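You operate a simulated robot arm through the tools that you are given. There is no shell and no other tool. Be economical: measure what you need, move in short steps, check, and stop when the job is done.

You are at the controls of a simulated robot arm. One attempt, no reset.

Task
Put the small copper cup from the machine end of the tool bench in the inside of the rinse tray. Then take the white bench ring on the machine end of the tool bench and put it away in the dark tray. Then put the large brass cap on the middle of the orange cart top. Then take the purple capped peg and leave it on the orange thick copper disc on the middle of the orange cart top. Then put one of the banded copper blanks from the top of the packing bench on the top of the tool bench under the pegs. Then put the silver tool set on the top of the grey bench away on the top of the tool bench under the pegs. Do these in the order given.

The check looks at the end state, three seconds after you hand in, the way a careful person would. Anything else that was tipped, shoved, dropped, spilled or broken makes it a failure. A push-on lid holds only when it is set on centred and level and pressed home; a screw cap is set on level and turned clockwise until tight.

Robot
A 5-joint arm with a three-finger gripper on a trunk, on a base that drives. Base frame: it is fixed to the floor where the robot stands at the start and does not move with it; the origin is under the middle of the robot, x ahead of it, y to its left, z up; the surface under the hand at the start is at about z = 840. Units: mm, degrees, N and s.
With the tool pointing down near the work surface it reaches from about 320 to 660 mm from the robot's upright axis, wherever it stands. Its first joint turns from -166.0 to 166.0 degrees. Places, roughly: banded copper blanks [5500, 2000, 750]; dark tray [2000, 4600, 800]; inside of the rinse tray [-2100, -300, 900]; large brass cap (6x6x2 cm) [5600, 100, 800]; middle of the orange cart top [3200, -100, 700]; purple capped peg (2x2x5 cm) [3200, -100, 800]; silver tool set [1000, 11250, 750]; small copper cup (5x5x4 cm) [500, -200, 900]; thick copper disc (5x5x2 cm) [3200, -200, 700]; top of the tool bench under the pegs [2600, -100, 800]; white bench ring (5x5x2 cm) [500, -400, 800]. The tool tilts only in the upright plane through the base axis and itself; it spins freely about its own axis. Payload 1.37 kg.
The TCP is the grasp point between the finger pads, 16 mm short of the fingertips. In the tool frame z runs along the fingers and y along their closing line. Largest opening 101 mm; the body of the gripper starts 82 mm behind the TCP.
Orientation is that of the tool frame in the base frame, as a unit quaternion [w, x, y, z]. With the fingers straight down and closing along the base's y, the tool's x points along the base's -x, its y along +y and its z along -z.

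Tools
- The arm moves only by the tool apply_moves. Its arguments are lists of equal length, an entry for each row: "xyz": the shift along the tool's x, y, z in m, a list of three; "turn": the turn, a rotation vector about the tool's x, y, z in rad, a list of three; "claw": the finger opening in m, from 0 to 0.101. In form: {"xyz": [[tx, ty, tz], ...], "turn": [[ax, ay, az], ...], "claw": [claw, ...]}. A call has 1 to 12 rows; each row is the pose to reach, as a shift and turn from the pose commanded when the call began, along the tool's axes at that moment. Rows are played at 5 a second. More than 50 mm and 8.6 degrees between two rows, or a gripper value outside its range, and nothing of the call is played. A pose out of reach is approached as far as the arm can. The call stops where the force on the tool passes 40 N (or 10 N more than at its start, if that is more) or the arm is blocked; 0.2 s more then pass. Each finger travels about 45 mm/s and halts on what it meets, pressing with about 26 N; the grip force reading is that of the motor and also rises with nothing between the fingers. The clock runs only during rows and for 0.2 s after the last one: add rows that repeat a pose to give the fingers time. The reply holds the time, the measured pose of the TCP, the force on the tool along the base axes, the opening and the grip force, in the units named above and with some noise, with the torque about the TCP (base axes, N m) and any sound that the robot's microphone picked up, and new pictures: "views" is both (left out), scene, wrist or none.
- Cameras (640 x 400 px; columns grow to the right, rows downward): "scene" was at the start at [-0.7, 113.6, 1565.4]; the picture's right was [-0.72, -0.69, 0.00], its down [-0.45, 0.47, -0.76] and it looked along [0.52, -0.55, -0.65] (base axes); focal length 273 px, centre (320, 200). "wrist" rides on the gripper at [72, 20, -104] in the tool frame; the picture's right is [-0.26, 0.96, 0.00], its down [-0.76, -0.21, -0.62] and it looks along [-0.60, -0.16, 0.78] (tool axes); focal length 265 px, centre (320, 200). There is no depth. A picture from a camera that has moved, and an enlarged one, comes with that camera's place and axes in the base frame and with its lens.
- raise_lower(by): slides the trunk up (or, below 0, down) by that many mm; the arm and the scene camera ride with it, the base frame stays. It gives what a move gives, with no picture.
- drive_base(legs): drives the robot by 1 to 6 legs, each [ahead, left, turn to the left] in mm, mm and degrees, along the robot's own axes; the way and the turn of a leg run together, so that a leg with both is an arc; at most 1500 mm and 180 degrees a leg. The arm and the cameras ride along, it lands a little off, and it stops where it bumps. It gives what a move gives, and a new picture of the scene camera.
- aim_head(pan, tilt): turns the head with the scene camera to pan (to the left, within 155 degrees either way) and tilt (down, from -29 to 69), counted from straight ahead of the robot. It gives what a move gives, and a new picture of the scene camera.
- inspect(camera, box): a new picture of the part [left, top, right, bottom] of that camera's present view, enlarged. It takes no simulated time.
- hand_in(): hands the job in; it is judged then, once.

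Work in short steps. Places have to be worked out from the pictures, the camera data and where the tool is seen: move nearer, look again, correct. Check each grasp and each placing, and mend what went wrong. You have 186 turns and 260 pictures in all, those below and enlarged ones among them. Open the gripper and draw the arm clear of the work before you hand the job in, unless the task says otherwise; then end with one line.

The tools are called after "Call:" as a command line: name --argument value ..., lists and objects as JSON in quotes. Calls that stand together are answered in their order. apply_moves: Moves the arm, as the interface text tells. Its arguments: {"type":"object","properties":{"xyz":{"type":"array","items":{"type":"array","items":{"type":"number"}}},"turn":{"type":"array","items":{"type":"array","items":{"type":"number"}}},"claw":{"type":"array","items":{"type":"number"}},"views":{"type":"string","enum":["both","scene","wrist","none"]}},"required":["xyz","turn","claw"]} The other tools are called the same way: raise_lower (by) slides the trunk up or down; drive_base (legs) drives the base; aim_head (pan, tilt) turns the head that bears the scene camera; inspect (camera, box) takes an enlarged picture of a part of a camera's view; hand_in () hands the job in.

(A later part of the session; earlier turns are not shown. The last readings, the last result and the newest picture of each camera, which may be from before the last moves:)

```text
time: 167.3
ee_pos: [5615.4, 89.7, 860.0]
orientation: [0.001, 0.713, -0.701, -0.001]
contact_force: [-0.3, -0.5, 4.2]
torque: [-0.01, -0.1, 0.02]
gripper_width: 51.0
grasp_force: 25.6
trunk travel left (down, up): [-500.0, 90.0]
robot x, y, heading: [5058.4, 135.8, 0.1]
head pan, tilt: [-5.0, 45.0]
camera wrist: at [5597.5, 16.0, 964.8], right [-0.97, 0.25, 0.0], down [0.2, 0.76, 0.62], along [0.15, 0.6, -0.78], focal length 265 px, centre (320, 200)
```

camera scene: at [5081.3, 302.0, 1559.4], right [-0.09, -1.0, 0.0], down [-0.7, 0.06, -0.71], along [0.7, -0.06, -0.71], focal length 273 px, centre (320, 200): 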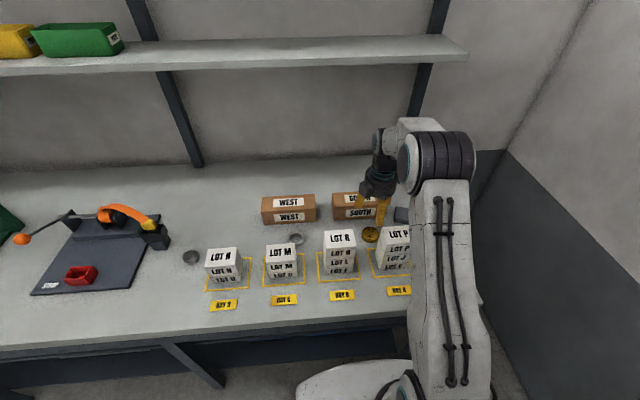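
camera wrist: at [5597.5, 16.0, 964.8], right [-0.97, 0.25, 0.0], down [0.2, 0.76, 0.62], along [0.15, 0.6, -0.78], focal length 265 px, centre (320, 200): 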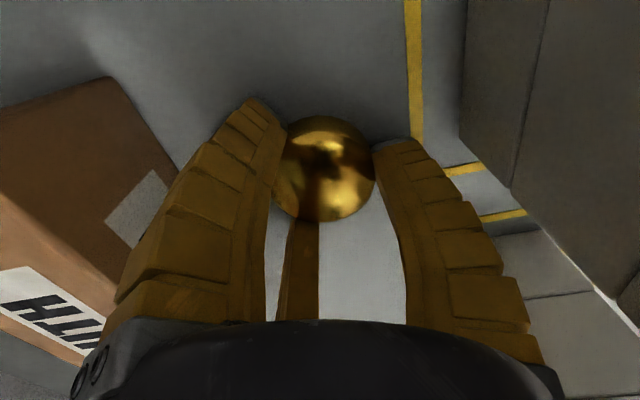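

Gripped at 51 mm. I'll lift gently and check that it is held.

Call:
apply_moves --xyz '[[0, 0, 0], [0, 0, -0.02], [0, 0, -0.06], [0, 0, -0.1], [0, 0, -0.14], [0, 0, -0.18], [0, 0, -0.2]]' --turn '[[0, 0, 0], [0, 0, 0], [0, 0, 0], [0, 0, 0], [0, 0, 0], [0, 0, 0], [0, 0, 0]]' --claw '[0.035, 0.035, 0.035, 0.035, 0.035, 0.035, 0.035]' --views "wrist"

Call:
inspect --camera "scene" --box '[240, 80, 480, 280]'

```text
time: 168.9
ee_pos: [5615.5, 90.5, 1061.0]
orientation: [0.002, 0.712, -0.702, -0.002]
contact_force: [0.6, 0.2, -0.2]
torque: [0.03, 0.03, 0.03]
gripper_width: 50.4
grasp_force: 26.4
trunk travel left (down, up): [-500.0, 90.0]
robot x, y, heading: [5061.3, 134.5, 0.2]
head pan, tilt: [-5.0, 45.0]
camera wrist: at [5597.4, 17.1, 1164.7], right [-0.97, 0.25, 0.01], down [0.2, 0.76, 0.62], along [0.15, 0.6, -0.78], focal length 265 px, centre (320, 200)
```

wrist: 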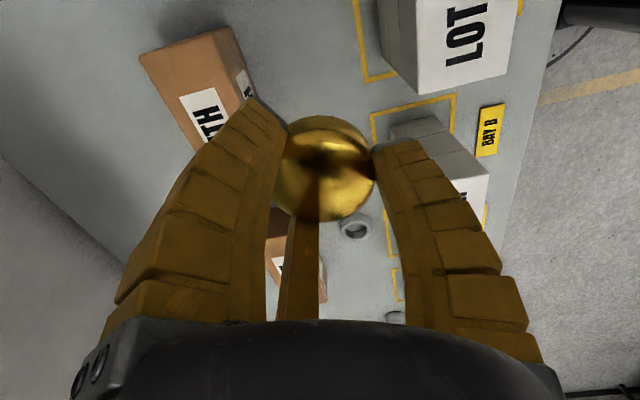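

```text
2.00 times, centred on (360, 180) of scene
camera zoom: at [5081.3, 301.9, 1559.4], right [-0.09, -1.0, 0.0], down [-0.7, 0.06, -0.71], along [0.7, -0.06, -0.71], focal length 547 px, centre (240, 240)
```

zoom: 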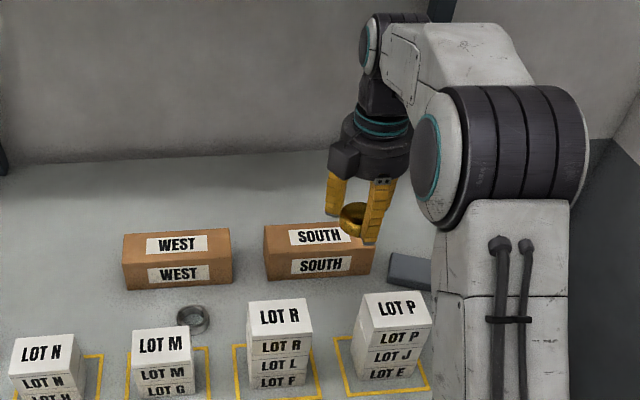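

The cap is held and the stacks are undisturbed. I'll pull the arm in and drive to the front of the orange cart, facing it.

Call:
apply_moves --xyz '[[0, 0.03, -0.02], [0, 0.06, -0.04], [0, 0.09, -0.06], [0, 0.12, -0.07], [0, 0.15, -0.08]]' --turn '[[0, 0, 0], [0, 0, 0], [0, 0, 0], [0, 0, 0], [0, 0, 0]]' --claw '[0.035, 0.035, 0.035, 0.035, 0.035]' --views "none"

```text
time: 170.1
ee_pos: [5466.5, 87.1, 1140.1]
orientation: [0.001, 0.713, -0.702, 0.0]
contact_force: [0.4, 0.5, -0.7]
torque: [-0.01, -0.03, -0.01]
gripper_width: 50.5
grasp_force: 26.4
trunk travel left (down, up): [-500.0, 90.0]
robot x, y, heading: [5057.0, 137.0, 0.1]
head pan, tilt: [-5.0, 45.0]
```

Call:
drive_base --legs '[[-100, 1000, 0], [-300, 0, 0], [0, 0, -90], [0, -1400, 0], [300, -60, 0]]'

Call:
aim_head --pan 10 --tilt 40

```text
time: 188.8
ee_pos: [3189.3, 399.6, 1139.5]
orientation: [0.0, -0.015, 1.0, 0.002]
contact_force: [0.5, -0.7, -0.8]
torque: [0.03, 0.01, 0.02]
gripper_width: 50.3
grasp_force: 25.7
trunk travel left (down, up): [-500.0, 90.0]
robot x, y, heading: [3235.1, 808.6, -89.2]
head pan, tilt: [-5.0, 45.0]
camera scene: at [3402.0, 789.2, 1559.4], right [-1.0, 0.07, 0.0], down [0.05, 0.71, -0.71], along [-0.05, -0.7, -0.71], focal length 273 px, centre (320, 200)
```

scene: 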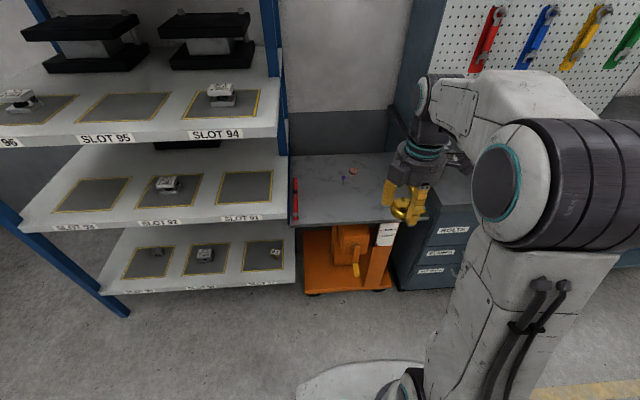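

```text
time: 189.6
ee_pos: [3189.7, 401.1, 1139.1]
orientation: [0.0, -0.014, 1.0, 0.001]
contact_force: [-0.1, -0.2, -0.4]
torque: [0.0, 0.01, 0.01]
gripper_width: 50.1
grasp_force: 25.7
trunk travel left (down, up): [-500.0, 90.0]
robot x, y, heading: [3232.1, 806.5, -89.4]
head pan, tilt: [10.0, 40.0]
camera scene: at [3423.9, 787.6, 1566.6], right [-0.98, -0.19, 0.0], down [-0.12, 0.63, -0.77], along [0.14, -0.75, -0.64], focal length 273 px, centre (320, 200)
```

scene: 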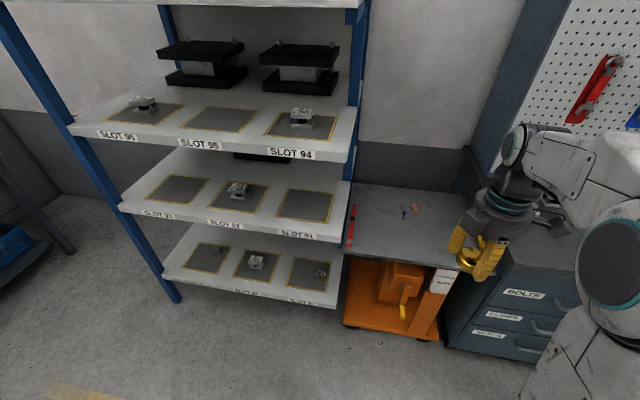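

Cart top is at about z 745, spanning x 2930–3450, y −340…110; the peg is at ~(3231, −130) and the disc at ~(3170, −194). I'll place the cap around (3160, −85), so I drive in closer first.

Call:
drive_base --legs '[[370, -50, -0.6]]'

Call:
raise_lower --by -90

Call:
aim_head --pan 5 --tilt 55

Call:
apply_moves --xyz '[[0, 0, 0]]' --turn '[[0, 0, 0]]' --claw '[0.035]' --views "wrist"

```text
time: 191.9
ee_pos: [3135.4, 36.1, 1139.1]
orientation: [0.0, -0.006, 1.0, 0.002]
contact_force: [0.1, 0.1, -0.7]
torque: [0.01, 0.02, 0.02]
gripper_width: 50.5
grasp_force: 25.7
trunk travel left (down, up): [-500.0, 90.0]
robot x, y, heading: [3187.6, 450.4, -90.1]
head pan, tilt: [10.0, 40.0]
camera scene: at [3375.5, 419.4, 1566.6], right [-0.99, -0.17, 0.0], down [-0.11, 0.63, -0.77], along [0.13, -0.75, -0.64], focal length 273 px, centre (320, 200)
```

scene: 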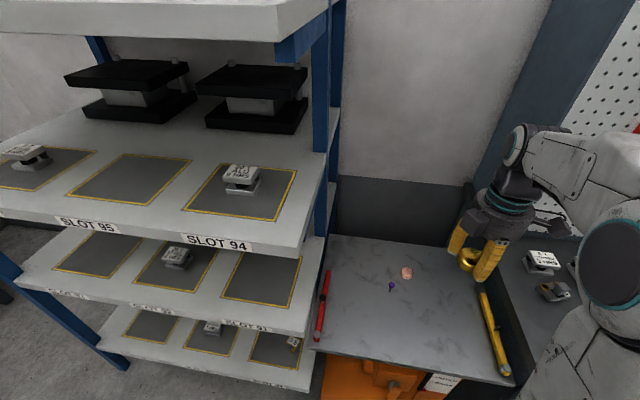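

```text
time: 193.2
ee_pos: [3135.2, 36.6, 1049.0]
orientation: [0.0, -0.006, 1.0, 0.002]
contact_force: [0.2, -0.3, -0.5]
torque: [0.01, 0.01, 0.02]
gripper_width: 50.3
grasp_force: 25.6
trunk travel left (down, up): [-410.0, 180.0]
robot x, y, heading: [3185.5, 444.7, -90.3]
head pan, tilt: [10.0, 40.0]
```

```text
time: 193.9
ee_pos: [3134.3, 36.3, 1048.7]
orientation: [0.001, -0.006, 1.0, 0.002]
contact_force: [-1.0, -0.1, -0.9]
torque: [0.0, -0.02, 0.0]
gripper_width: 50.2
grasp_force: 25.9
trunk travel left (down, up): [-410.0, 180.0]
robot x, y, heading: [3185.5, 442.4, -90.3]
head pan, tilt: [5.0, 55.0]
camera scene: at [3367.2, 432.0, 1456.0], right [-1.0, -0.08, 0.0], down [-0.07, 0.82, -0.57], along [0.05, -0.57, -0.82], focal length 273 px, centre (320, 200)
```

scene: 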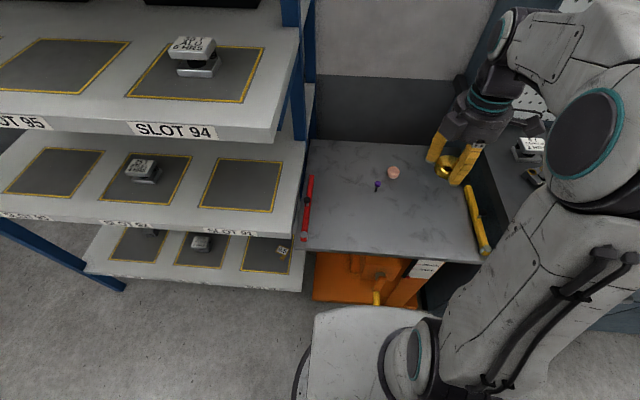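

```text
time: 194.3
ee_pos: [3134.7, 36.4, 1048.7]
orientation: [0.0, -0.006, 1.0, 0.002]
contact_force: [0.0, -0.8, -0.4]
torque: [-0.01, -0.02, 0.0]
gripper_width: 50.1
grasp_force: 25.7
trunk travel left (down, up): [-410.0, 180.0]
robot x, y, heading: [3185.9, 442.5, -90.2]
head pan, tilt: [5.0, 55.0]
camera wrist: at [3063.1, 54.3, 1153.8], right [0.25, 0.97, 0.0], down [0.76, -0.2, 0.62], along [0.6, -0.15, -0.78], focal length 265 px, centre (320, 200)
```

wrist: 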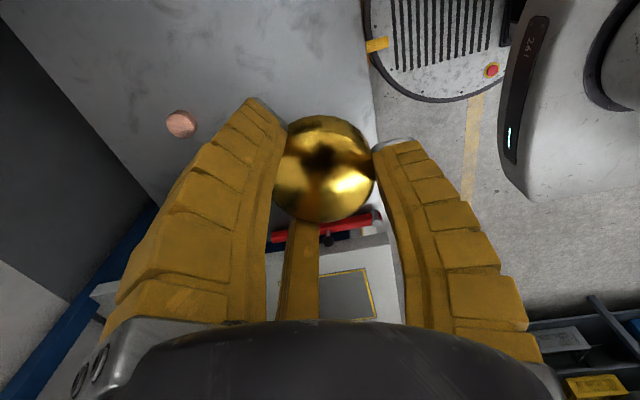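

Disc is confirmed at (3168, −193) and peg at (3235, −110). I'll bring the cap over (3155, −90) and lower to z ≈ 800.

Call:
apply_moves --xyz '[[-0.006, -0.042, 0.0], [-0.012, -0.084, 0.0], [-0.0185, -0.126, 0.0], [-0.0185, -0.126, 0.05], [-0.0185, -0.126, 0.1], [-0.0185, -0.126, 0.15], [-0.0185, -0.126, 0.2], [-0.0185, -0.126, 0.245], [-0.0185, -0.126, 0.245]]' --turn '[[0, 0, 0], [0, 0, 0], [0, 0, 0], [0, 0, 0], [0, 0, 0], [0, 0, 0], [0, 0, 0], [0, 0, 0], [0, 0, 0]]' --claw '[0.035, 0.035, 0.035, 0.035, 0.035, 0.035, 0.035, 0.035, 0.035]' --views "both"

```text
time: 196.3
ee_pos: [3153.8, -91.0, 802.3]
orientation: [0.0, -0.006, 1.0, 0.003]
contact_force: [0.6, -0.1, -0.6]
torque: [0.0, 0.0, -0.04]
gripper_width: 50.2
grasp_force: 26.3
trunk travel left (down, up): [-410.0, 180.0]
robot x, y, heading: [3184.8, 447.8, -90.2]
head pan, tilt: [5.0, 55.0]
camera scene: at [3367.1, 431.8, 1456.0], right [-1.0, -0.08, 0.0], down [-0.07, 0.82, -0.57], along [0.05, -0.57, -0.82], focal length 273 px, centre (320, 200)
camera wrist: at [3081.4, -74.3, 906.7], right [0.25, 0.97, 0.0], down [0.76, -0.2, 0.62], along [0.6, -0.15, -0.78], focal length 265 px, centre (320, 200)
```

scene: 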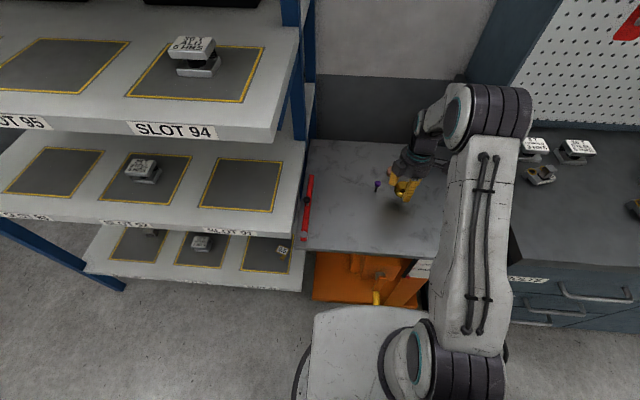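
wrist: 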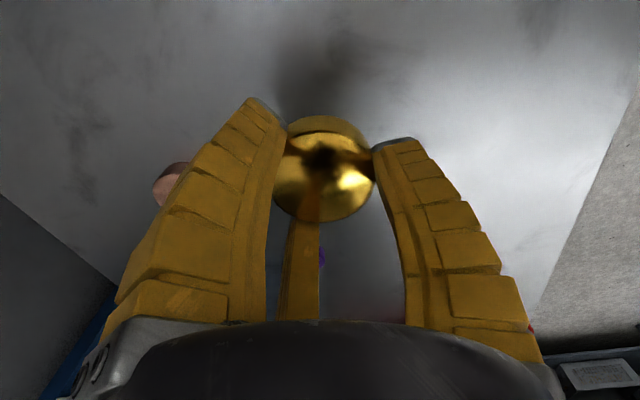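

The cap is over free space, with peg and disc both clear. I'll continue lowering gently to contact.

Call:
apply_moves --xyz '[[0, 0, 0.015], [0, 0, 0.025], [0, 0, 0.029], [0, 0, 0.033], [0, 0, 0.036], [0, 0, 0.036]]' --turn '[[0, 0, 0], [0, 0, 0], [0, 0, 0], [0, 0, 0], [0, 0, 0], [0, 0, 0]]' --claw '[0.035, 0.035, 0.035, 0.035, 0.035, 0.035]' --views "none"

Call:
inspect --camera "scene" --box '[340, 140, 460, 230]'

```text
time: 197.7
ee_pos: [3156.3, -87.6, 767.7]
orientation: [0.0, -0.006, 1.0, 0.003]
contact_force: [-0.4, 0.0, -0.8]
torque: [0.0, 0.04, -0.01]
gripper_width: 50.3
grasp_force: 25.8
trunk travel left (down, up): [-410.0, 180.0]
robot x, y, heading: [3183.6, 442.7, -90.2]
head pan, tilt: [5.0, 55.0]
```

```text
4.44 times, centred on (400, 185) of scene
camera zoom: at [3367.2, 432.0, 1456.0], right [-1.0, -0.08, 0.0], down [-0.07, 0.82, -0.57], along [0.05, -0.57, -0.82], focal length 1215 px, centre (-36, 267)
```

zoom: 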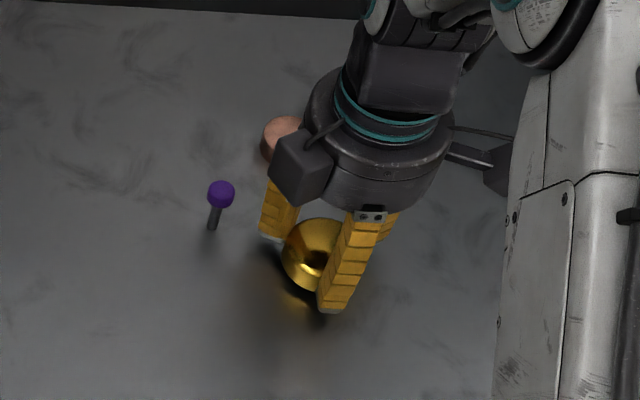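

Still no contact at 768; continuing in 3 mm steps.

Call:
apply_moves --xyz '[[0, 0, 0.003], [0, 0, 0.006], [0, 0, 0.009], [0, 0, 0.012], [0, 0, 0.015], [0, 0, 0.015]]' --turn '[[0, 0, 0], [0, 0, 0], [0, 0, 0], [0, 0, 0], [0, 0, 0], [0, 0, 0]]' --claw '[0.035, 0.035, 0.035, 0.035, 0.035, 0.035]' --views "none"

Call:
inspect --camera "scene" --box '[340, 140, 460, 230]'

```text
time: 199.1
ee_pos: [3154.0, -87.7, 756.2]
orientation: [0.0, -0.007, 1.0, -0.002]
contact_force: [-3.6, -2.0, 27.9]
torque: [0.15, 0.04, -0.03]
gripper_width: 51.9
grasp_force: 25.6
trunk travel left (down, up): [-410.0, 180.0]
robot x, y, heading: [3184.6, 445.4, -90.1]
head pan, tilt: [5.0, 55.0]
```

```text
4.44 times, centred on (400, 185) of scene
camera zoom: at [3366.9, 434.4, 1456.3], right [-1.0, -0.08, 0.0], down [-0.07, 0.82, -0.57], along [0.05, -0.57, -0.82], focal length 1215 px, centre (-36, 267)
```

zoom: 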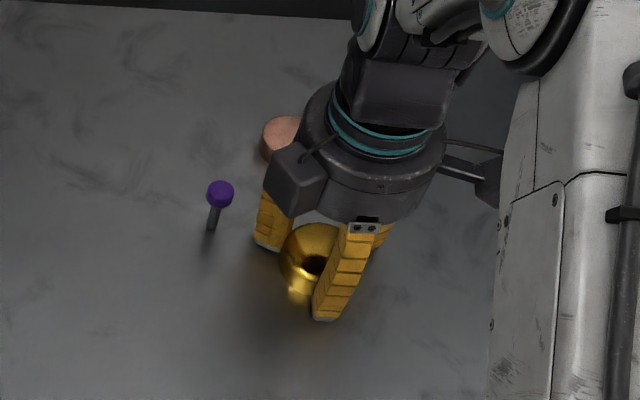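

Contact at 28 N, so the cap is down on the cart (top ≈ z 736). I'll relax, open, and rise.

Call:
apply_moves --xyz '[[0, 0, -0.004], [0, 0, -0.004], [0, 0, -0.004], [0, 0, -0.004], [0, 0, -0.04], [0, 0, -0.085], [0, 0, -0.13], [0, 0, -0.17]]' --turn '[[0, 0, 0], [0, 0, 0], [0, 0, 0], [0, 0, 0], [0, 0, 0], [0, 0, 0], [0, 0, 0], [0, 0, 0]]' --claw '[0.06, 0.07, 0.078, 0.078, 0.078, 0.078, 0.078, 0.078]' --views "both"

```text
time: 200.9
ee_pos: [3153.6, -91.6, 925.8]
orientation: [0.0, -0.006, 1.0, 0.003]
contact_force: [0.3, -0.5, 0.0]
torque: [-0.03, -0.01, 0.03]
gripper_width: 79.9
grasp_force: 1.7
trunk travel left (down, up): [-410.0, 180.0]
robot x, y, heading: [3183.8, 445.1, -90.1]
head pan, tilt: [5.0, 55.0]
camera scene: at [3367.2, 432.3, 1455.9], right [-1.0, -0.08, 0.0], down [-0.07, 0.82, -0.57], along [0.05, -0.57, -0.82], focal length 273 px, centre (320, 200)
camera wrist: at [3083.0, -72.9, 1030.4], right [0.25, 0.97, 0.0], down [0.76, -0.2, 0.62], along [0.6, -0.15, -0.78], focal length 265 px, centre (320, 200)
```

scene: 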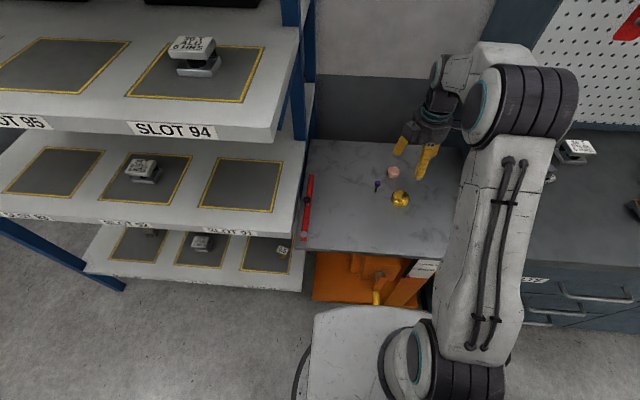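
wrist: 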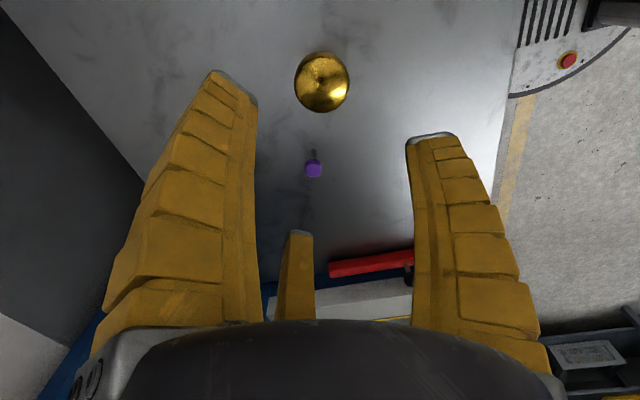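

The cap sits on the cart middle, and peg and disc are untouched. I'll enlarge the peg to plan the grip.

Call:
inspect --camera "wrist" --box '[280, 130, 344, 180]'

Call:
inspect --camera "scene" --box '[350, 150, 430, 220]'

```text
8.00 times, centred on (312, 155) of wrist
camera zoom: at [3083.0, -72.9, 1030.4], right [0.25, 0.97, 0.0], down [0.76, -0.2, 0.62], along [0.6, -0.15, -0.78], focal length 2123 px, centre (384, 560)
```

zoom: 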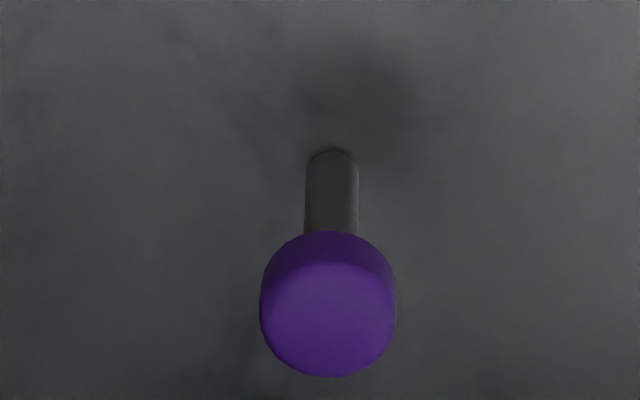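

```text
5.71 times, centred on (390, 185) of scene
camera zoom: at [3367.2, 432.3, 1455.9], right [-1.0, -0.08, 0.0], down [-0.07, 0.82, -0.57], along [0.05, -0.57, -0.82], focal length 1562 px, centre (-80, 286)
```

zoom: 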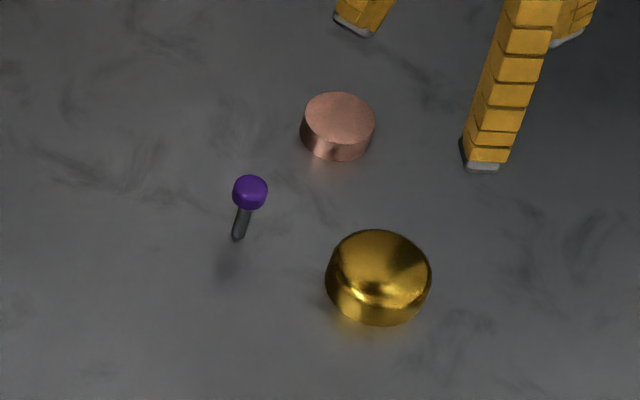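

The peg is a thin rod with a ~20 mm purple head at about (3232, −117). I'll move above it and look again before gripping the head.

Call:
apply_moves --xyz '[[-0.04, -0.013, 0], [-0.079, -0.026, 0], [-0.079, -0.026, 0.045], [-0.079, -0.026, 0.09], [-0.079, -0.026, 0.09]]' --turn '[[0, 0, 0], [0, 0, 0], [0, 0, 0], [0, 0, 0], [0, 0, 0]]' --claw '[0.06, 0.05, 0.05, 0.05, 0.05]' --views "wrist"

Call:
inspect --camera "scene" --box '[330, 130, 430, 215]'

```text
time: 202.1
ee_pos: [3235.3, -115.1, 833.2]
orientation: [0.0, -0.006, 1.0, 0.003]
contact_force: [0.1, 0.1, -0.9]
torque: [0.04, 0.0, 0.03]
gripper_width: 53.9
grasp_force: 3.2
trunk travel left (down, up): [-410.0, 180.0]
robot x, y, heading: [3178.9, 444.5, -90.1]
head pan, tilt: [5.0, 55.0]
camera wrist: at [3163.7, -97.5, 938.1], right [0.25, 0.97, 0.0], down [0.76, -0.2, 0.62], along [0.6, -0.15, -0.79], focal length 265 px, centre (320, 200)
```

wrist: 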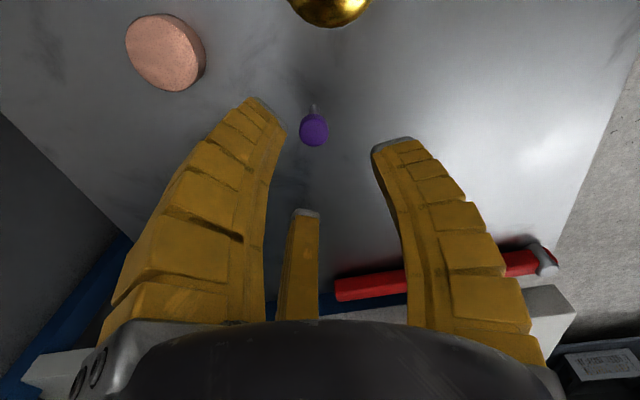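

```text
4.71 times, centred on (380, 172) of scene
camera zoom: at [3367.3, 432.0, 1456.0], right [-1.0, -0.08, 0.0], down [-0.07, 0.82, -0.57], along [0.05, -0.57, -0.82], focal length 1286 px, centre (38, 329)
```

zoom: 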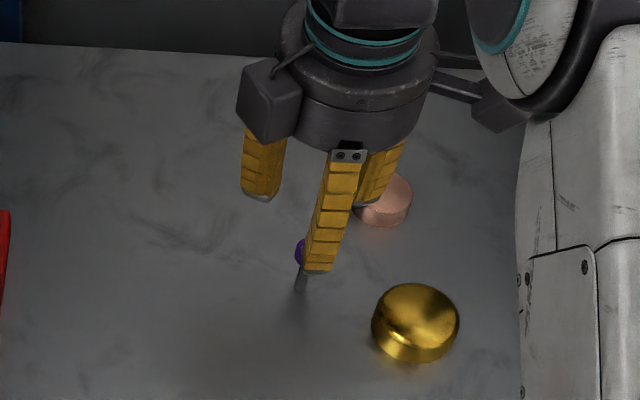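

The peg head is at about (3228, −118). I'll correct by (−7, −3) mm, descend to z ≈ 776 and close on the head.

Call:
apply_moves --xyz '[[0.007, -0.003, 0.01], [0.007, -0.003, 0.035], [0.007, -0.003, 0.057], [0.007, -0.003, 0.057], [0.007, -0.003, 0.057], [0.007, -0.003, 0.057], [0.007, -0.003, 0.057], [0.007, -0.003, 0.057]]' --turn '[[0, 0, 0], [0, 0, 0], [0, 0, 0], [0, 0, 0], [0, 0, 0], [0, 0, 0], [0, 0, 0], [0, 0, 0]]' --claw '[0.05, 0.05, 0.05, 0.05, 0.035, 0.02, 0.01, 0.01]' --views "wrist"

Call:
inspect --camera "scene" --box '[330, 130, 430, 215]'

```text
time: 203.9
ee_pos: [3227.4, -116.9, 775.1]
orientation: [0.0, -0.007, 1.0, 0.001]
contact_force: [-0.2, 0.3, -0.5]
torque: [-0.01, 0.03, -0.02]
gripper_width: 16.1
grasp_force: 7.7
trunk travel left (down, up): [-410.0, 180.0]
robot x, y, heading: [3184.2, 447.5, -90.1]
head pan, tilt: [5.0, 55.0]
camera wrist: at [3155.8, -99.8, 879.8], right [0.25, 0.97, 0.0], down [0.76, -0.2, 0.62], along [0.6, -0.15, -0.78], focal length 265 px, centre (320, 200)
```

wrist: 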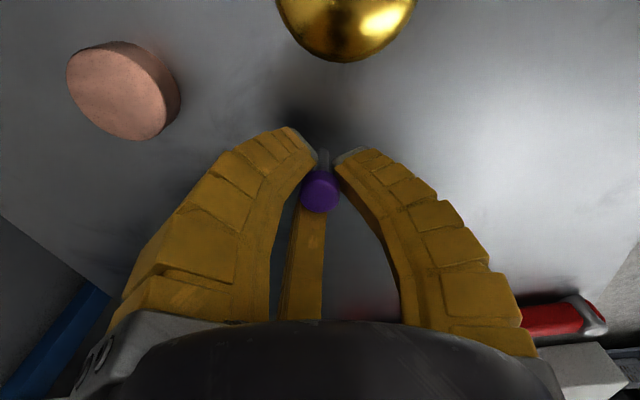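

```text
4.71 times, centred on (380, 172) of scene
camera zoom: at [3367.2, 432.0, 1456.0], right [-1.0, -0.08, 0.0], down [-0.07, 0.82, -0.57], along [0.05, -0.57, -0.82], focal length 1286 px, centre (38, 329)
```

zoom: 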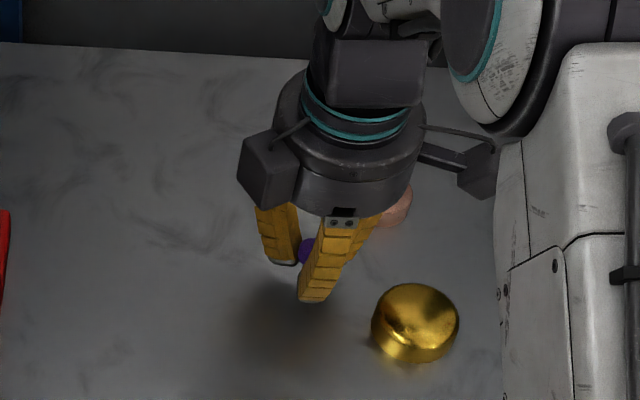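

The head is between the pads. I'll tighten, wait, and lift 60 mm.

Call:
apply_moves --xyz '[[0, 0, 0], [0, 0, 0], [0, 0, -0.02], [0, 0, -0.04], [0, 0, -0.06], [0, 0, -0.06]]' --turn '[[0, 0, 0], [0, 0, 0], [0, 0, 0], [0, 0, 0], [0, 0, 0], [0, 0, 0]]' --claw '[0.005, 0.003, 0.003, 0.003, 0.003, 0.003]' --views "wrist"

Call:
inspect --camera "scene" --box '[330, 110, 430, 195]'

```text
time: 205.3
ee_pos: [3225.6, -115.6, 834.1]
orientation: [0.0, -0.006, 1.0, 0.002]
contact_force: [-0.5, -0.4, -0.5]
torque: [0.0, -0.01, 0.01]
gripper_width: 5.8
grasp_force: 26.4
trunk travel left (down, up): [-410.0, 180.0]
robot x, y, heading: [3182.0, 445.3, -90.3]
head pan, tilt: [5.0, 55.0]
camera wrist: at [3155.0, -97.7, 939.0], right [0.25, 0.97, 0.0], down [0.76, -0.2, 0.62], along [0.6, -0.15, -0.79], focal length 265 px, centre (320, 200)
```

wrist: 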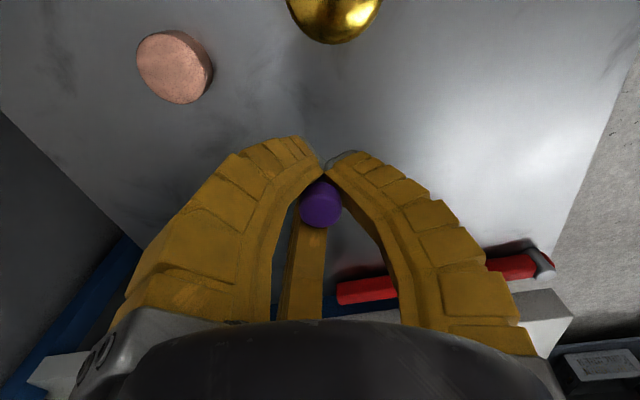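

```text
4.71 times, centred on (380, 152) of scene
camera zoom: at [3367.2, 432.1, 1456.0], right [-1.0, -0.08, 0.0], down [-0.07, 0.82, -0.57], along [0.05, -0.57, -0.82], focal length 1286 px, centre (38, 424)
```

zoom: 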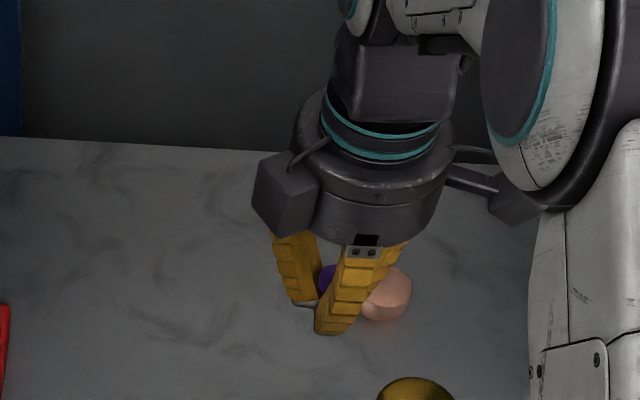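

The pads slid under the head and grip the ~6 mm stem, with the head resting just above them. I'll check the peg's alignment close-up.

Call:
inspect --camera "wrist" --box '[270, 130, 370, 240]'

Call:
inspect --camera "scene" --box '[375, 155, 425, 190]'

```text
3.64 times, centred on (320, 185) of wrist
camera zoom: at [3155.0, -97.7, 939.0], right [0.25, 0.97, 0.0], down [0.76, -0.2, 0.62], along [0.6, -0.15, -0.79], focal length 965 px, centre (320, 254)
```

zoom: 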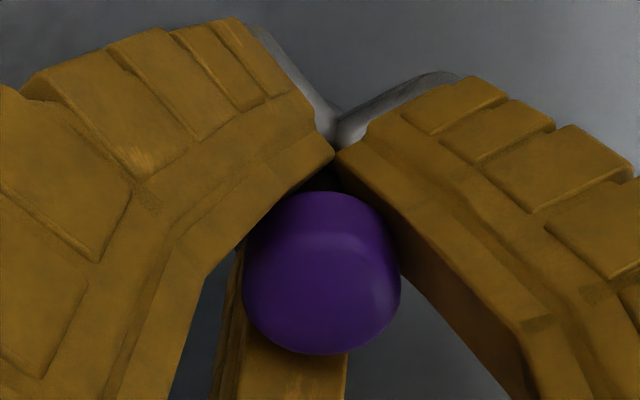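

```text
11.43 times, centred on (400, 172) of scene
camera zoom: at [3367.2, 432.1, 1456.0], right [-1.0, -0.08, 0.0], down [-0.07, 0.82, -0.57], along [0.05, -0.57, -0.82], focal length 3124 px, centre (-594, 514)
```

zoom: 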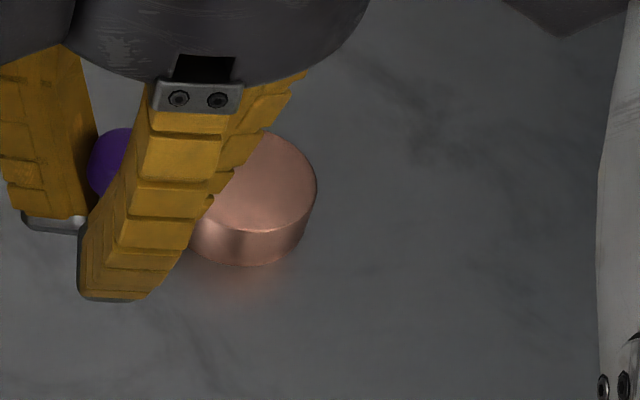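

I'll carry the peg over toward the disc at z ≈ 860 and spin the tool 90°, so I can see the peg from the scene camera.

Call:
apply_moves --xyz '[[0.006, -0.007, -0.01], [0.012, -0.014, -0.02], [0.018, -0.022, -0.026], [0.024, -0.03, -0.026], [0.03, -0.038, -0.026], [0.036, -0.045, -0.026], [0.042, -0.052, -0.026], [0.048, -0.06, -0.026], [0.054, -0.068, -0.026], [0.059, -0.075, -0.026], [0.059, -0.075, -0.026], [0.059, -0.075, -0.026]]' --turn '[[0, 0, 0.143], [0, 0, 0.286], [0, 0, 0.429], [0, 0, 0.571], [0, 0, 0.714], [0, 0, 0.857], [0, 0, 1.0], [0, 0, 1.142], [0, 0, 1.285], [0, 0, 1.428], [0, 0, 1.5708], [0, 0, 1.5708]]' --claw '[0.003, 0.003, 0.003, 0.003, 0.003, 0.003, 0.003, 0.003, 0.003, 0.003, 0.003, 0.003]' --views "wrist"

Call:
inspect --camera "scene" --box '[350, 110, 450, 195]'

```text
time: 207.9
ee_pos: [3168.5, -191.8, 861.3]
orientation: [-0.002, 0.703, 0.711, 0.002]
contact_force: [-0.1, -0.1, -0.4]
torque: [0.03, 0.03, -0.01]
gripper_width: 6.3
grasp_force: 26.1
trunk travel left (down, up): [-410.0, 180.0]
robot x, y, heading: [3187.6, 447.9, -90.2]
head pan, tilt: [5.0, 55.0]
camera wrist: at [3188.4, -121.5, 966.2], right [0.97, -0.25, 0.0], down [-0.2, -0.76, 0.62], along [-0.16, -0.6, -0.79], focal length 265 px, centre (320, 200)
```

wrist: 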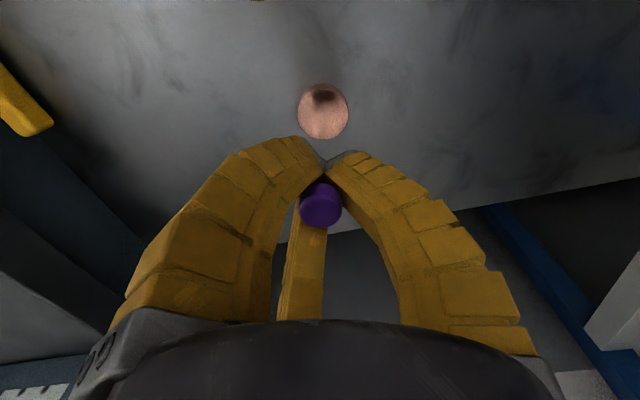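

```text
4.71 times, centred on (400, 152) of scene
camera zoom: at [3367.2, 432.1, 1456.0], right [-1.0, -0.08, 0.0], down [-0.07, 0.82, -0.57], along [0.05, -0.57, -0.82], focal length 1286 px, centre (-56, 424)
```

zoom: 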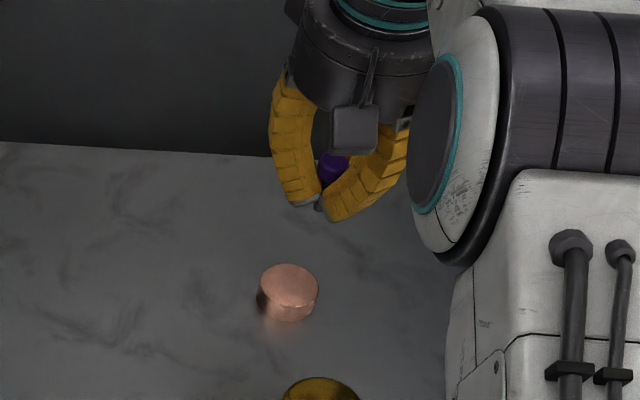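

The disc is 3 mm off-centre in x. I'll zoom on the peg head to judge whether it is still upright.

Call:
inspect --camera "wrist" --box '[280, 140, 360, 240]'

Call:
inspect --camera "scene" --box '[405, 140, 435, 162]'

```text
4.00 times, centred on (320, 190) of wrist
camera zoom: at [3188.4, -121.5, 966.2], right [0.97, -0.25, 0.0], down [-0.2, -0.76, 0.62], along [-0.16, -0.6, -0.79], focal length 1062 px, centre (320, 240)
```

zoom: 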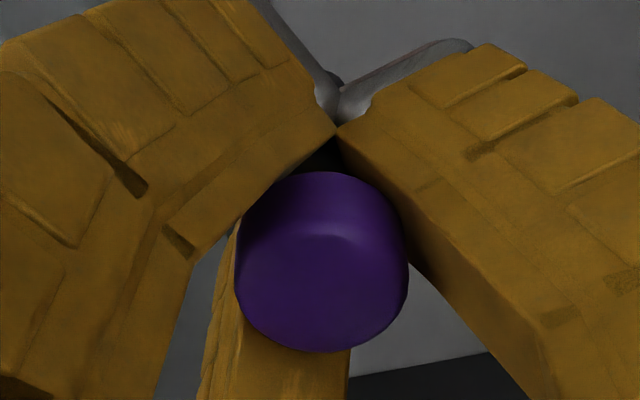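

```text
16.00 times, centred on (420, 151) of scene
camera zoom: at [3367.2, 432.1, 1456.0], right [-1.0, -0.08, 0.0], down [-0.07, 0.82, -0.57], along [0.05, -0.57, -0.82], focal length 4373 px, centre (-1280, 984)
```

zoom: 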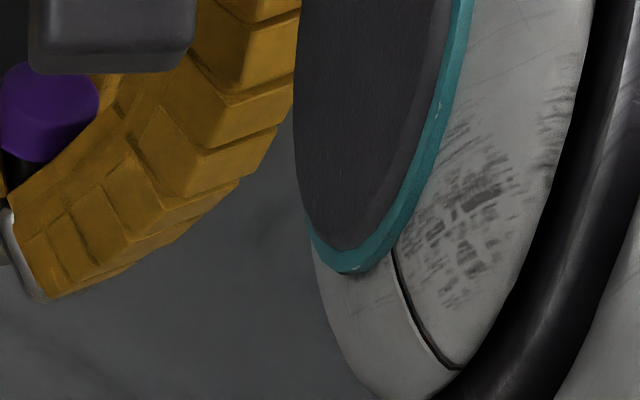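

The head looks upright. I'll shift +3 mm in x and lower to z ≈ 800.

Call:
apply_moves --xyz '[[0, 0.002, 0.02], [0, 0.003, 0.04], [0, 0.003, 0.06], [0, 0.003, 0.06]]' --turn '[[0, 0, 0], [0, 0, 0], [0, 0, 0], [0, 0, 0]]' --claw '[0.003, 0.003, 0.003, 0.003]' --views "wrist"

Call:
inspect --camera "scene" --box '[370, 140, 430, 190]'

```text
time: 208.9
ee_pos: [3172.9, -190.9, 801.9]
orientation: [-0.002, 0.703, 0.711, 0.002]
contact_force: [0.8, 0.6, -1.0]
torque: [-0.03, 0.0, 0.0]
gripper_width: 5.8
grasp_force: 25.9
trunk travel left (down, up): [-410.0, 180.0]
robot x, y, heading: [3180.1, 445.4, -90.3]
head pan, tilt: [5.0, 55.0]
camera wrist: at [3192.7, -120.7, 907.0], right [0.97, -0.25, 0.0], down [-0.2, -0.76, 0.62], along [-0.16, -0.6, -0.79], focal length 265 px, centre (320, 200)
```

wrist: 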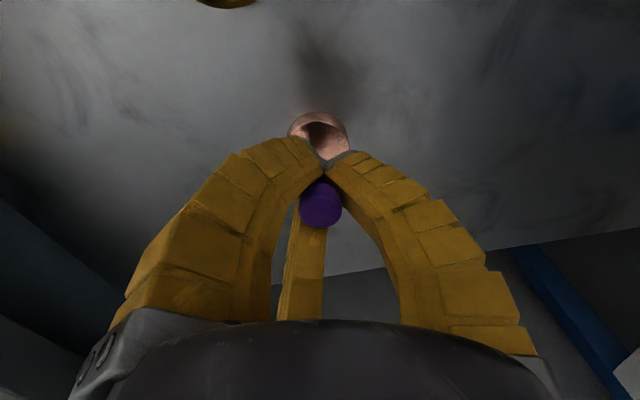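

```text
8.00 times, centred on (400, 165) of scene
camera zoom: at [3367.2, 432.0, 1456.0], right [-1.0, -0.08, 0.0], down [-0.07, 0.82, -0.57], along [0.05, -0.57, -0.82], focal length 2187 px, centre (-320, 480)
```

zoom: 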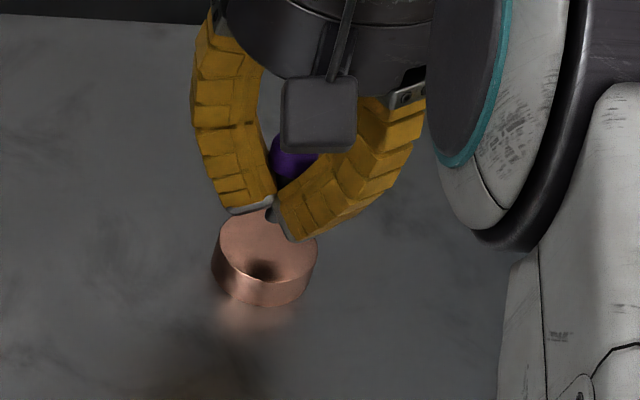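

The stem tip lines up with the disc centre within ~2 mm. I'll lower in small steps, checking for contact.

Call:
apply_moves --xyz '[[0, 0, 0.004], [0, 0, 0.008], [0, 0, 0.01], [0, 0, 0.012], [0, 0, 0.012]]' --turn '[[0, 0, 0], [0, 0, 0], [0, 0, 0], [0, 0, 0], [0, 0, 0]]' --claw '[0.003, 0.003, 0.003, 0.003, 0.003]' --views "none"

Call:
inspect --camera "scene" --box '[370, 140, 430, 190]'

```text
time: 210.1
ee_pos: [3172.7, -191.9, 789.0]
orientation: [-0.001, 0.702, 0.712, 0.002]
contact_force: [0.2, 0.1, 0.2]
torque: [0.04, -0.01, 0.01]
gripper_width: 6.1
grasp_force: 26.5
trunk travel left (down, up): [-410.0, 180.0]
robot x, y, heading: [3185.3, 445.0, -90.0]
head pan, tilt: [5.0, 55.0]
```

```text
8.00 times, centred on (400, 165) of scene
camera zoom: at [3367.2, 432.0, 1456.0], right [-1.0, -0.08, 0.0], down [-0.07, 0.82, -0.57], along [0.05, -0.57, -0.82], focal length 2187 px, centre (-320, 480)
```

zoom: 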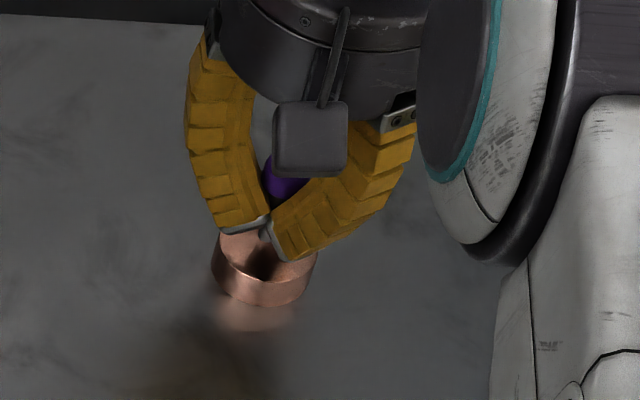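

Call:
apply_moves --xyz '[[0, 0, 0.002], [0, 0, 0.004], [0, 0, 0.006], [0, 0, 0.006]]' --turn '[[0, 0, 0], [0, 0, 0], [0, 0, 0], [0, 0, 0]]' --claw '[0.003, 0.003, 0.003, 0.003]' --views "none"

```text
time: 211.1
ee_pos: [3172.5, -191.7, 783.3]
orientation: [-0.002, 0.703, 0.711, 0.002]
contact_force: [0.2, -0.1, -0.1]
torque: [0.01, 0.0, 0.0]
gripper_width: 5.8
grasp_force: 25.9
trunk travel left (down, up): [-410.0, 180.0]
robot x, y, heading: [3184.4, 446.0, -90.4]
head pan, tilt: [5.0, 55.0]
```

No contact yet at 783; another 5 mm in small steps.

Call:
apply_moves --xyz '[[0, 0, 0.0015], [0, 0, 0.003], [0, 0, 0.0045], [0, 0, 0.0045]]' --turn '[[0, 0, 0], [0, 0, 0], [0, 0, 0], [0, 0, 0]]' --claw '[0.003, 0.003, 0.003, 0.003]' --views "none"

Call:
inspect --camera "scene" --box '[370, 140, 430, 190]'

```text
time: 212.1
ee_pos: [3173.0, -191.1, 780.5]
orientation: [-0.001, 0.703, 0.711, 0.0]
contact_force: [0.2, 0.4, 7.2]
torque: [0.02, -0.02, 0.03]
gripper_width: 6.0
grasp_force: 25.8
trunk travel left (down, up): [-410.0, 180.0]
robot x, y, heading: [3187.9, 446.3, -89.8]
head pan, tilt: [5.0, 55.0]
```

```text
8.00 times, centred on (400, 165) of scene
camera zoom: at [3367.3, 433.0, 1456.1], right [-1.0, -0.08, 0.0], down [-0.07, 0.82, -0.57], along [0.05, -0.57, -0.82], focal length 2187 px, centre (-320, 480)
```

zoom: 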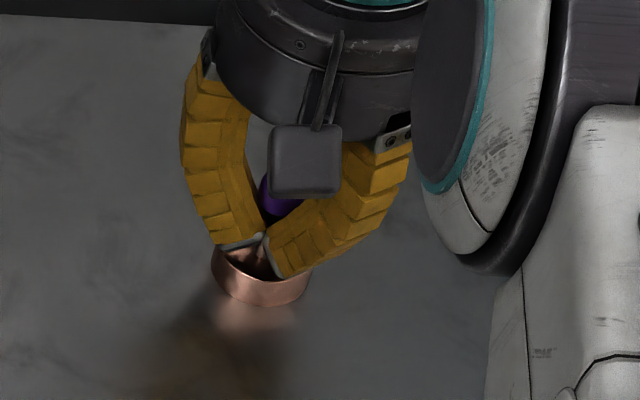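

Contact at 7 N: the peg stands on the disc. I'll open slowly and hold still.

Call:
apply_moves --xyz '[[0, 0, -0.0007], [0, 0, -0.0007], [0, 0, -0.0007], [0, 0, -0.0007], [0, 0, -0.0007], [0, 0, -0.0007], [0, 0, -0.0007], [0, 0, -0.0007], [0, 0, -0.0007]]' --turn '[[0, 0, 0], [0, 0, 0], [0, 0, 0], [0, 0, 0], [0, 0, 0], [0, 0, 0], [0, 0, 0], [0, 0, 0], [0, 0, 0]]' --claw '[0.005, 0.008, 0.012, 0.018, 0.026, 0.036, 0.046, 0.05, 0.05]' --views "wrist"

Call:
inspect --camera "scene" --box '[370, 140, 430, 190]'

```text
time: 214.1
ee_pos: [3172.3, -190.5, 780.9]
orientation: [-0.001, 0.703, 0.712, 0.001]
contact_force: [-0.1, -0.6, 0.7]
torque: [-0.01, -0.03, 0.02]
gripper_width: 53.6
grasp_force: 2.4
trunk travel left (down, up): [-410.0, 180.0]
robot x, y, heading: [3186.5, 438.9, -90.2]
head pan, tilt: [5.0, 55.0]
camera wrist: at [3192.0, -120.7, 884.4], right [0.97, -0.25, 0.0], down [-0.2, -0.76, 0.62], along [-0.16, -0.6, -0.79], focal length 265 px, centre (320, 200)
```

wrist: 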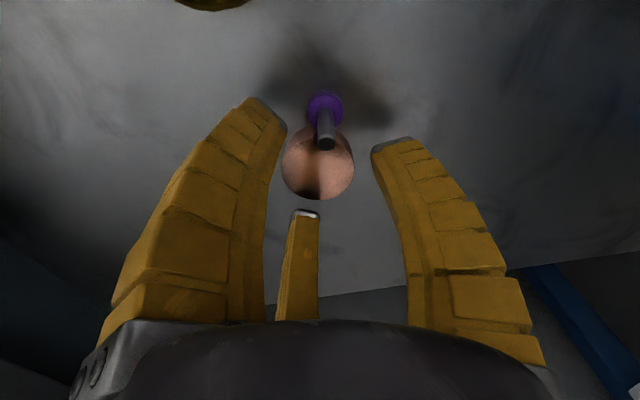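

```text
8.00 times, centred on (400, 165) of scene
camera zoom: at [3367.2, 432.0, 1456.0], right [-1.0, -0.08, 0.0], down [-0.07, 0.82, -0.57], along [0.05, -0.57, -0.82], focal length 2187 px, centre (-320, 480)
```

zoom: 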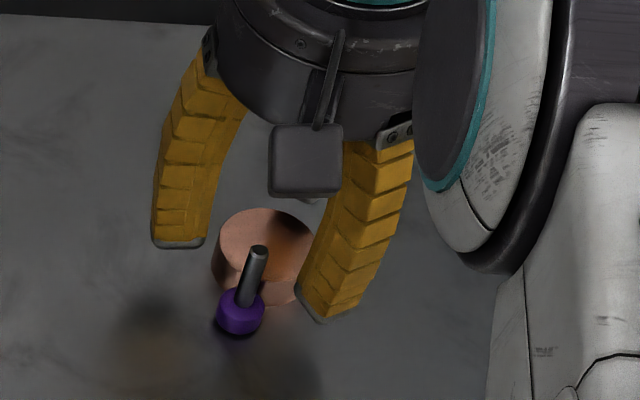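

The peg tipped over toward the robot and now leans on the disc edge, head on the cart. I'll raise the hand clear and look closely before re-gripping.

Call:
apply_moves --xyz '[[0, 0, -0.03], [0, 0, -0.06], [0, 0, -0.08], [0, 0, -0.08]]' --turn '[[0, 0, 0], [0, 0, 0], [0, 0, 0], [0, 0, 0]]' --claw '[0.05, 0.05, 0.05, 0.05]' --views "wrist"

Call:
inspect --camera "scene" --box '[360, 150, 420, 200]'

Call:
inspect --camera "wrist" --box '[270, 70, 390, 190]'

```text
time: 215.1
ee_pos: [3172.1, -191.7, 858.2]
orientation: [-0.001, 0.703, 0.711, 0.001]
contact_force: [0.1, -0.8, -0.1]
torque: [0.03, -0.01, 0.01]
gripper_width: 54.0
grasp_force: 2.9
trunk travel left (down, up): [-410.0, 180.0]
robot x, y, heading: [3182.1, 444.9, -90.2]
head pan, tilt: [5.0, 55.0]
camera wrist: at [3190.9, -121.5, 963.5], right [0.97, -0.25, 0.0], down [-0.2, -0.76, 0.62], along [-0.16, -0.6, -0.79], focal length 265 px, centre (320, 200)
```

wrist: 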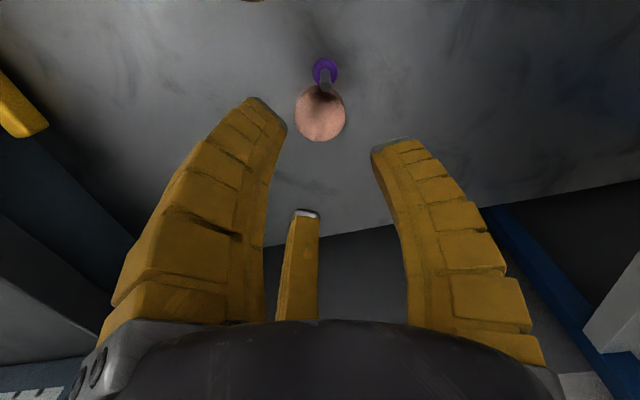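

```text
8.00 times, centred on (390, 175) of scene
camera zoom: at [3367.2, 432.1, 1456.0], right [-1.0, -0.08, 0.0], down [-0.07, 0.82, -0.57], along [0.05, -0.57, -0.82], focal length 2187 px, centre (-240, 400)
```

zoom: 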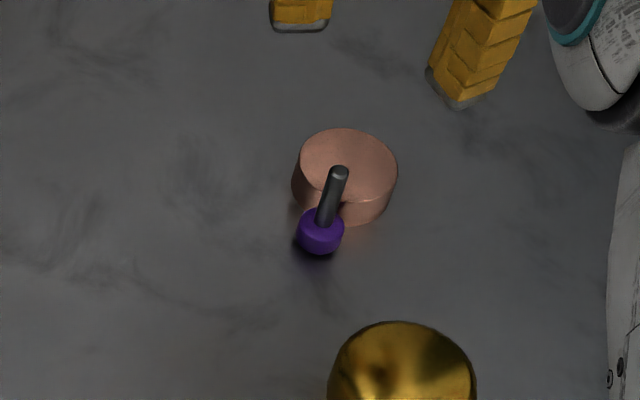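

```text
3.33 times, centred on (330, 130) of wrist
camera zoom: at [3190.9, -121.5, 963.5], right [0.97, -0.25, 0.0], down [-0.2, -0.76, 0.62], along [-0.16, -0.6, -0.79], focal length 885 px, centre (287, 433)
```

zoom: 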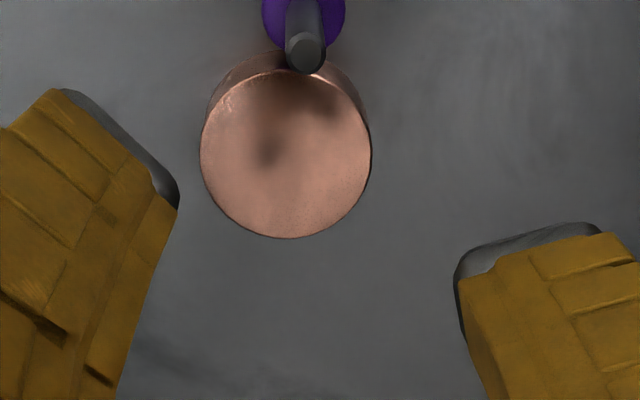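

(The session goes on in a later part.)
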